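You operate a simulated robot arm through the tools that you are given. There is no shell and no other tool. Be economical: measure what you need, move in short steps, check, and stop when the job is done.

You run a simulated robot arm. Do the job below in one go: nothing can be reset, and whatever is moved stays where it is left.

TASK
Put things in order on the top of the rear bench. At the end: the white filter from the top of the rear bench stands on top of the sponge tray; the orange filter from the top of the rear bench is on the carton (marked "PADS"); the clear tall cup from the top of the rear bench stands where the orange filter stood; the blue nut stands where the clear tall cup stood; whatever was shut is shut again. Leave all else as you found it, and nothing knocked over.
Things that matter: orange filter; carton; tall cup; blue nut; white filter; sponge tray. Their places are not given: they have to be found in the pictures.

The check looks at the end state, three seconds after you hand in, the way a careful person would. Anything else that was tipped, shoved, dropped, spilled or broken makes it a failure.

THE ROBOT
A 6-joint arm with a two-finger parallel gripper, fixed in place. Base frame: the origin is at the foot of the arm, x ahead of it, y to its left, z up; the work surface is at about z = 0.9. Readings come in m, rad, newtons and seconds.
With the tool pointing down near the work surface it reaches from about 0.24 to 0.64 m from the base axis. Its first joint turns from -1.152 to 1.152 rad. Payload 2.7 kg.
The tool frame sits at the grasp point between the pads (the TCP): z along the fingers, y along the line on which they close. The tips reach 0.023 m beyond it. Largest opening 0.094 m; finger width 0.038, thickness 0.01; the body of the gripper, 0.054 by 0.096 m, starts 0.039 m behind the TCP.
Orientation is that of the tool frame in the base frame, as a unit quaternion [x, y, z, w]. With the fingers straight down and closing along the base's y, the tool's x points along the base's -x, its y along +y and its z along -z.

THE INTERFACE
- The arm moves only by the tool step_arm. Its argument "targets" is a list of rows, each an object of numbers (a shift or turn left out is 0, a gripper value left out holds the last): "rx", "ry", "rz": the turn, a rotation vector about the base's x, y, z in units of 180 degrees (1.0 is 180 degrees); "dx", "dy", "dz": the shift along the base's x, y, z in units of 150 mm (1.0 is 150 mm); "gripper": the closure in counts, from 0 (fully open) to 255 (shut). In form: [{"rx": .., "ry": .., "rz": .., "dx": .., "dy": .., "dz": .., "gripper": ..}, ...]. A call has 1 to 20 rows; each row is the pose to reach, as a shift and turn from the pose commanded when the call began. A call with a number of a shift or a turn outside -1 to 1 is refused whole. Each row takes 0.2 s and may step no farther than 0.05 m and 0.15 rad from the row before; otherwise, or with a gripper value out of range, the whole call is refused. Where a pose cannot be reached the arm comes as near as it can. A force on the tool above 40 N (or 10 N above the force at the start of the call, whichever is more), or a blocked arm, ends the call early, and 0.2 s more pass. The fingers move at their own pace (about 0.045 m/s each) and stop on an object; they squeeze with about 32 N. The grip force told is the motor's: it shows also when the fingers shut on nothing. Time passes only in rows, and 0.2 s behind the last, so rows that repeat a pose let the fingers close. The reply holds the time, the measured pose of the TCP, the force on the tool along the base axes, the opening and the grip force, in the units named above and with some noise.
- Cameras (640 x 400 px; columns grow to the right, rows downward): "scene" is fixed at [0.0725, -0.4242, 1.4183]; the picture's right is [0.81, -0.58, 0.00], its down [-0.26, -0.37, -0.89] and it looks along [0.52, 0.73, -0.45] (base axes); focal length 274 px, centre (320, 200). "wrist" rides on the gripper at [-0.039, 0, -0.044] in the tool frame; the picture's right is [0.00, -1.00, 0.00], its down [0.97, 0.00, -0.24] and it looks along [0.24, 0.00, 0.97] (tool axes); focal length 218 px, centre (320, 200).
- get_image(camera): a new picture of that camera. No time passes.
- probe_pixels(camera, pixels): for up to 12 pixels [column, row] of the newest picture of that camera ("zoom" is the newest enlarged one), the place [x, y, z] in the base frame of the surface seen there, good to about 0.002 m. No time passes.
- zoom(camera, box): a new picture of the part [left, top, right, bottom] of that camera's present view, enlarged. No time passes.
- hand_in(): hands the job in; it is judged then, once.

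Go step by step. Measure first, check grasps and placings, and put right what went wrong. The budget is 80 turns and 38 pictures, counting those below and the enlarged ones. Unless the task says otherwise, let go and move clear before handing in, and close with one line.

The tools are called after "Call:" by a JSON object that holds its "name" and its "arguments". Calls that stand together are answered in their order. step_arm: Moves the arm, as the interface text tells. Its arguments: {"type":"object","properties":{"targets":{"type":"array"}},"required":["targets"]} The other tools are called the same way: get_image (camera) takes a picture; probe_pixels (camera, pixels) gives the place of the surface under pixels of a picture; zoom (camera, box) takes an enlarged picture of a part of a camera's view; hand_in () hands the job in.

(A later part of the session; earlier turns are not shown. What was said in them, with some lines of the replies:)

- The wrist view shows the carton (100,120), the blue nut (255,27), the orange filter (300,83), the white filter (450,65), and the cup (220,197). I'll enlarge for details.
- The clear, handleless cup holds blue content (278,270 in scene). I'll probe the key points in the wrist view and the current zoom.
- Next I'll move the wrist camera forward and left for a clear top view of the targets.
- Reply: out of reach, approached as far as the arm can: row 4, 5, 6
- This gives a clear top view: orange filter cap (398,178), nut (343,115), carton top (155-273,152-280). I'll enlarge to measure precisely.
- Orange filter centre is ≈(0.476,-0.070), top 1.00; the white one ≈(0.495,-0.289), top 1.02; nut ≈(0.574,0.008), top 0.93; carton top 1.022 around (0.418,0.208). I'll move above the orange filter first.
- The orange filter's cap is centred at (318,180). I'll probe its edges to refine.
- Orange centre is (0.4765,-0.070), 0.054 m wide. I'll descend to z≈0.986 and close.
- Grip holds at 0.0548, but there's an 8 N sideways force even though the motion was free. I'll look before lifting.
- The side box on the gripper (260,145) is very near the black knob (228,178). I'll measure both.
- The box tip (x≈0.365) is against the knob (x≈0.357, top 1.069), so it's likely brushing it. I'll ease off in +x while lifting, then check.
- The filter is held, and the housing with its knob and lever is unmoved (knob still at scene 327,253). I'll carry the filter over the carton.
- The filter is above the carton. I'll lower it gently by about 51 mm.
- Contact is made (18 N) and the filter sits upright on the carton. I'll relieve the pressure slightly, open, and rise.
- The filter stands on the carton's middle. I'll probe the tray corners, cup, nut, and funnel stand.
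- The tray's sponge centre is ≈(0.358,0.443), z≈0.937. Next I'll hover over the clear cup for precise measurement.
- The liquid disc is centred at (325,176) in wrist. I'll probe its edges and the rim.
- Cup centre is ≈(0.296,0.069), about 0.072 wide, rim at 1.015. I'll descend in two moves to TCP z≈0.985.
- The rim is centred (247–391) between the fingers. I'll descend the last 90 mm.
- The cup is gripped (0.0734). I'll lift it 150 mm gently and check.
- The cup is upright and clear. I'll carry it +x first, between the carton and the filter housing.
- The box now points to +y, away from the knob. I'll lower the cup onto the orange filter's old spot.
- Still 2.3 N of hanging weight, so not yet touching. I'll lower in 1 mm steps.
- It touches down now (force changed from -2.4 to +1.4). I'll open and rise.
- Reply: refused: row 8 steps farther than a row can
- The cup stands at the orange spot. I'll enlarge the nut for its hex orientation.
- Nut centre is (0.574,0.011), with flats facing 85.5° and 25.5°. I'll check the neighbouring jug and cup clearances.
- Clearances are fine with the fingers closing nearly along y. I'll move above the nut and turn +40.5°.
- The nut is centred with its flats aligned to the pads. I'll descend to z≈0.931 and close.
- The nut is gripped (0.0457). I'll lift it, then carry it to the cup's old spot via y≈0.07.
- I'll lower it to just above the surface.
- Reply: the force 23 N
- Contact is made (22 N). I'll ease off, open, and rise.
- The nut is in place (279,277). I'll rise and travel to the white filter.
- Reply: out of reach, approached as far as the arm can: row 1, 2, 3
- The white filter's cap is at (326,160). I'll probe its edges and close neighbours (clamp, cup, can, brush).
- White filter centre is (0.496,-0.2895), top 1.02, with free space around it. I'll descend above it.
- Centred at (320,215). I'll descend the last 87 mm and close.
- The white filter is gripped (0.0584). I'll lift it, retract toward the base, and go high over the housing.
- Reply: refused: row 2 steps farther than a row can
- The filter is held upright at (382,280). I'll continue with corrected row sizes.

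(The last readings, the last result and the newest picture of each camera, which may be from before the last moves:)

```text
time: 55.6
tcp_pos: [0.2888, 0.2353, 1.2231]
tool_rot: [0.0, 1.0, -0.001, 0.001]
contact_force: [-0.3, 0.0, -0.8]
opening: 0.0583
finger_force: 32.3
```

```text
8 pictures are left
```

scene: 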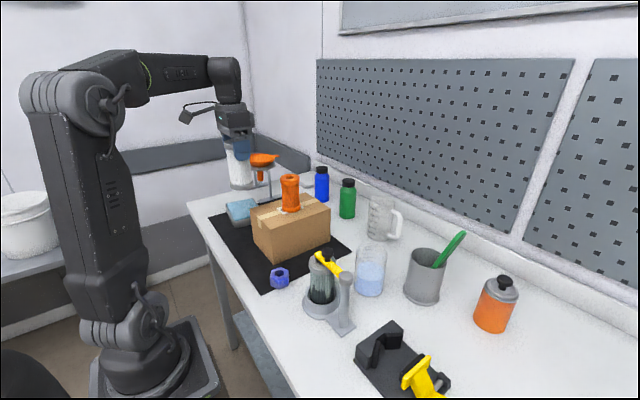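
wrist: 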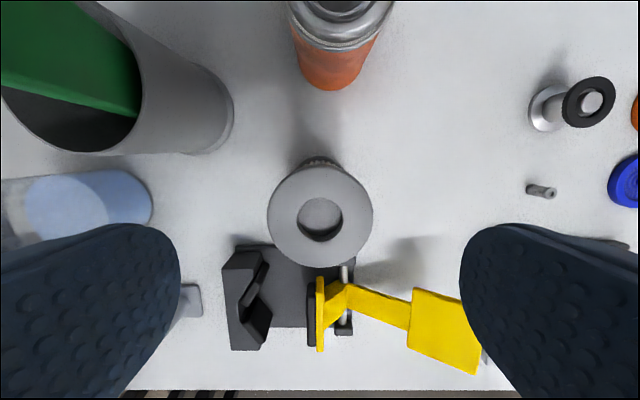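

All good. I'll move on over the tray while descending part-way.

Call:
{"name": "step_arm", "arguments": {"targets": [{"dy": 0.25}, {"dx": 0.05, "dy": 0.5, "dz": -0.1}, {"dx": 0.15, "dy": 0.75, "dz": -0.2}, {"dx": 0.25, "dy": 1.0, "dz": -0.35}, {"dx": 0.35, "dy": 1.0, "dz": -0.45}, {"dx": 0.35, "dy": 1.0, "dz": -0.45}]}}

Call:
{"name": "step_arm", "arguments": {"targets": [{"dx": 0.05, "dy": 0.2, "dz": -0.1}, {"dx": 0.1, "dy": 0.387, "dz": -0.3}, {"dx": 0.1, "dy": 0.387, "dz": -0.5}, {"dx": 0.1, "dy": 0.387, "dz": -0.6}, {"dx": 0.1, "dy": 0.387, "dz": -0.6}]}}

Call:
{"name": "zoom", "arguments": {"camera": "scene", "box": [190, 120, 310, 240]}}

Call:
{"name": "get_image", "arguments": {"camera": "wrist"}}

```text
time: 57.0
tcp_pos: [0.3424, 0.3859, 1.1531]
tool_rot: [-0.001, 1.0, 0.0, 0.001]
contact_force: [0.4, -0.3, -1.2]
opening: 0.0584
finger_force: 32.4
```

```text
time: 58.2
tcp_pos: [0.3584, 0.4432, 1.0634]
tool_rot: [-0.001, 1.0, 0.0, 0.001]
contact_force: [-0.5, 0.1, -1.3]
opening: 0.0584
finger_force: 32.2
```

```text
3.33 times, centred on (250, 180) of scene
```

zoom: 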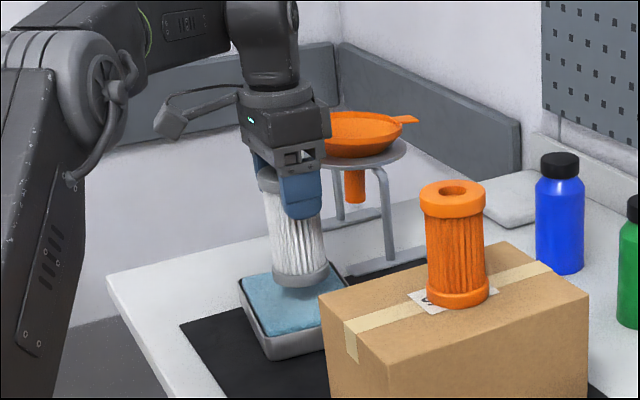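

```text
6 pictures are left
```

wrist: 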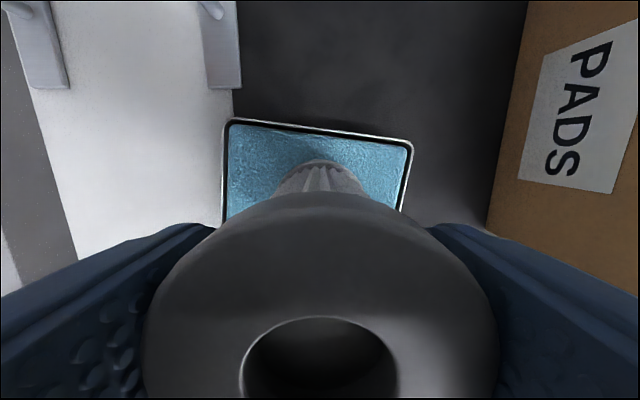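

The filter is well centred over the sponge. I'll lower until contact.

Call:
{"name": "step_arm", "arguments": {"targets": [{"dz": -0.06}, {"dz": -0.1}, {"dz": -0.12}, {"dz": -0.13}, {"dz": -0.13}]}}

Call:
{"name": "step_arm", "arguments": {"targets": [{"dz": -0.007}, {"dz": -0.007}]}}

```text
time: 59.4
tcp_pos: [0.3575, 0.4437, 1.0437]
tool_rot: [0.0, 1.0, 0.0, 0.001]
contact_force: [-0.2, 1.2, -0.4]
opening: 0.0588
finger_force: 31.5
```

```text
time: 60.0
tcp_pos: [0.3589, 0.4445, 1.0423]
tool_rot: [-0.001, 1.0, 0.0, 0.001]
contact_force: [0.3, -0.6, -0.7]
opening: 0.0584
finger_force: 31.8
```

Call:
{"name": "step_arm", "arguments": {"targets": [{"dz": -0.007}, {"dz": -0.01}, {"dz": -0.01}]}}

Call:
{"name": "step_arm", "arguments": {"targets": [{"dz": -0.006}, {"dz": -0.006}]}}

```text
time: 60.8
tcp_pos: [0.3585, 0.443, 1.0409]
tool_rot: [0.0, 1.0, -0.001, 0.001]
contact_force: [0.7, 0.2, -0.6]
opening: 0.0584
finger_force: 32.1
```

```text
time: 61.4
tcp_pos: [0.3588, 0.4436, 1.0402]
tool_rot: [0.0, 1.0, 0.0, 0.0]
contact_force: [-0.4, 0.7, -0.5]
opening: 0.0585
finger_force: 31.7
```

No contact yet at 1.040, so I'll keep going in 1 mm steps.

Call:
{"name": "step_arm", "arguments": {"targets": [{"dz": -0.007}, {"dz": -0.007}]}}

Call:
{"name": "step_arm", "arguments": {"targets": [{"dz": -0.007}, {"dz": -0.007}]}}

Call:
{"name": "zoom", "arguments": {"camera": "scene", "box": [210, 150, 290, 230]}}

```text
time: 62.0
tcp_pos: [0.3567, 0.4439, 1.0397]
tool_rot: [0.0, 1.0, 0.001, 0.001]
contact_force: [-1.5, -0.7, 3.2]
opening: 0.0585
finger_force: 31.8
```

```text
time: 62.6
tcp_pos: [0.3579, 0.4437, 1.04]
tool_rot: [-0.002, 1.0, 0.002, 0.002]
contact_force: [-2.0, -1.0, 15.3]
opening: 0.0584
finger_force: 31.8
```

```text
5.00 times, centred on (250, 190) of scene
```

zoom: 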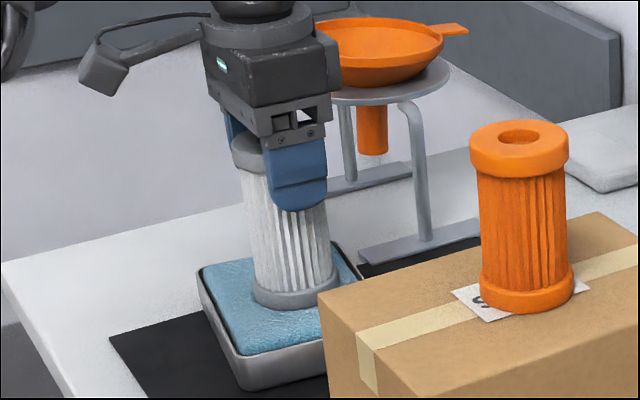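

Firm contact (15 N), and the filter is upright on the sponge. I'll ease off, open, and rise clear.

Call:
{"name": "step_arm", "arguments": {"targets": [{"dz": 0.007}, {"dz": 0.007, "gripper": 0}, {"dz": 0.007}, {"dz": 0.007}, {"dz": 0.007}, {"dz": 0.2}, {"dz": 0.45}, {"dz": 0.7}, {"dx": -0.2, "dz": 0.9}, {"dx": -0.2, "dz": 0.9}]}}

Call:
{"name": "step_arm", "arguments": {"targets": [{"dx": -0.2, "dy": -0.1, "dz": 0.15}, {"dx": -0.3, "dy": -0.35, "dz": 0.25}, {"dx": -0.3, "dy": -0.6, "dz": 0.25}, {"dx": -0.3, "dy": -0.9, "dz": 0.25}, {"dx": -0.3, "dy": -0.9, "dz": 0.25}]}}

Call:
{"name": "get_image", "arguments": {"camera": "scene"}}

Call:
{"name": "get_image", "arguments": {"camera": "wrist"}}

```text
time: 64.8
tcp_pos: [0.3281, 0.4413, 1.1744]
tool_rot: [-0.001, 1.0, 0.0, 0.0]
contact_force: [-0.2, -0.3, -0.6]
opening: 0.094
finger_force: 0.2
```

```text
time: 66.0
tcp_pos: [0.2842, 0.3088, 1.211]
tool_rot: [-0.001, 1.0, 0.0, 0.001]
contact_force: [0.6, -0.1, -0.2]
opening: 0.0941
finger_force: 0.2
```

```text
4 pictures are left
```

scene: 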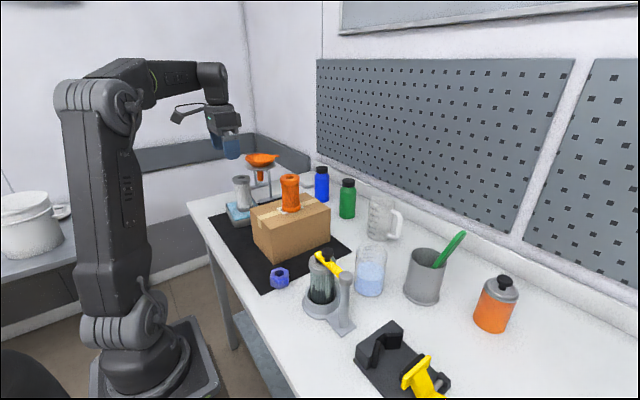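

```text
3 pictures are left
```

wrist: 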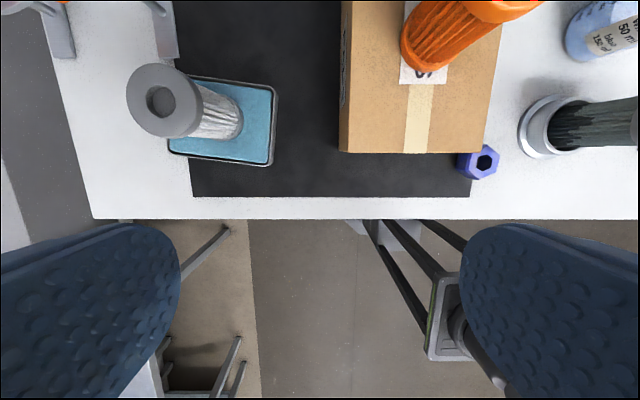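

Everything appears in place and upright. One last check of the nut and cup positions.

Call:
{"name": "probe_pixels", "arguments": {"camera": "wrist", "pixels": [[474, 162], [498, 162], [485, 148], [485, 177], [590, 25], [162, 102]]}}

```text
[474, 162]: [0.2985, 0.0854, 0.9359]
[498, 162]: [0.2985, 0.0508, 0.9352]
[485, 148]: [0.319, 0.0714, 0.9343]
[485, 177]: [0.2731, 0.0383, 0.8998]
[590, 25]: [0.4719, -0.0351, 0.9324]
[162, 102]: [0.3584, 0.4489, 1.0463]
```

The nut's centre is at about (0.297, 0.069), where the cup stood, and the gripper is clear, so I'm handing in.

Call:
{"name": "hand_in", "arguments": {}}

```text
The job is handed in.
```

The job is handed in: the white filter stands on the sponge tray, the orange filter on the carton, the clear cup where the orange filter stood, and the blue nut where the cup stood. Nothing was knocked over; the gripper probably brushed the filter housing's knob once, and it did not move.
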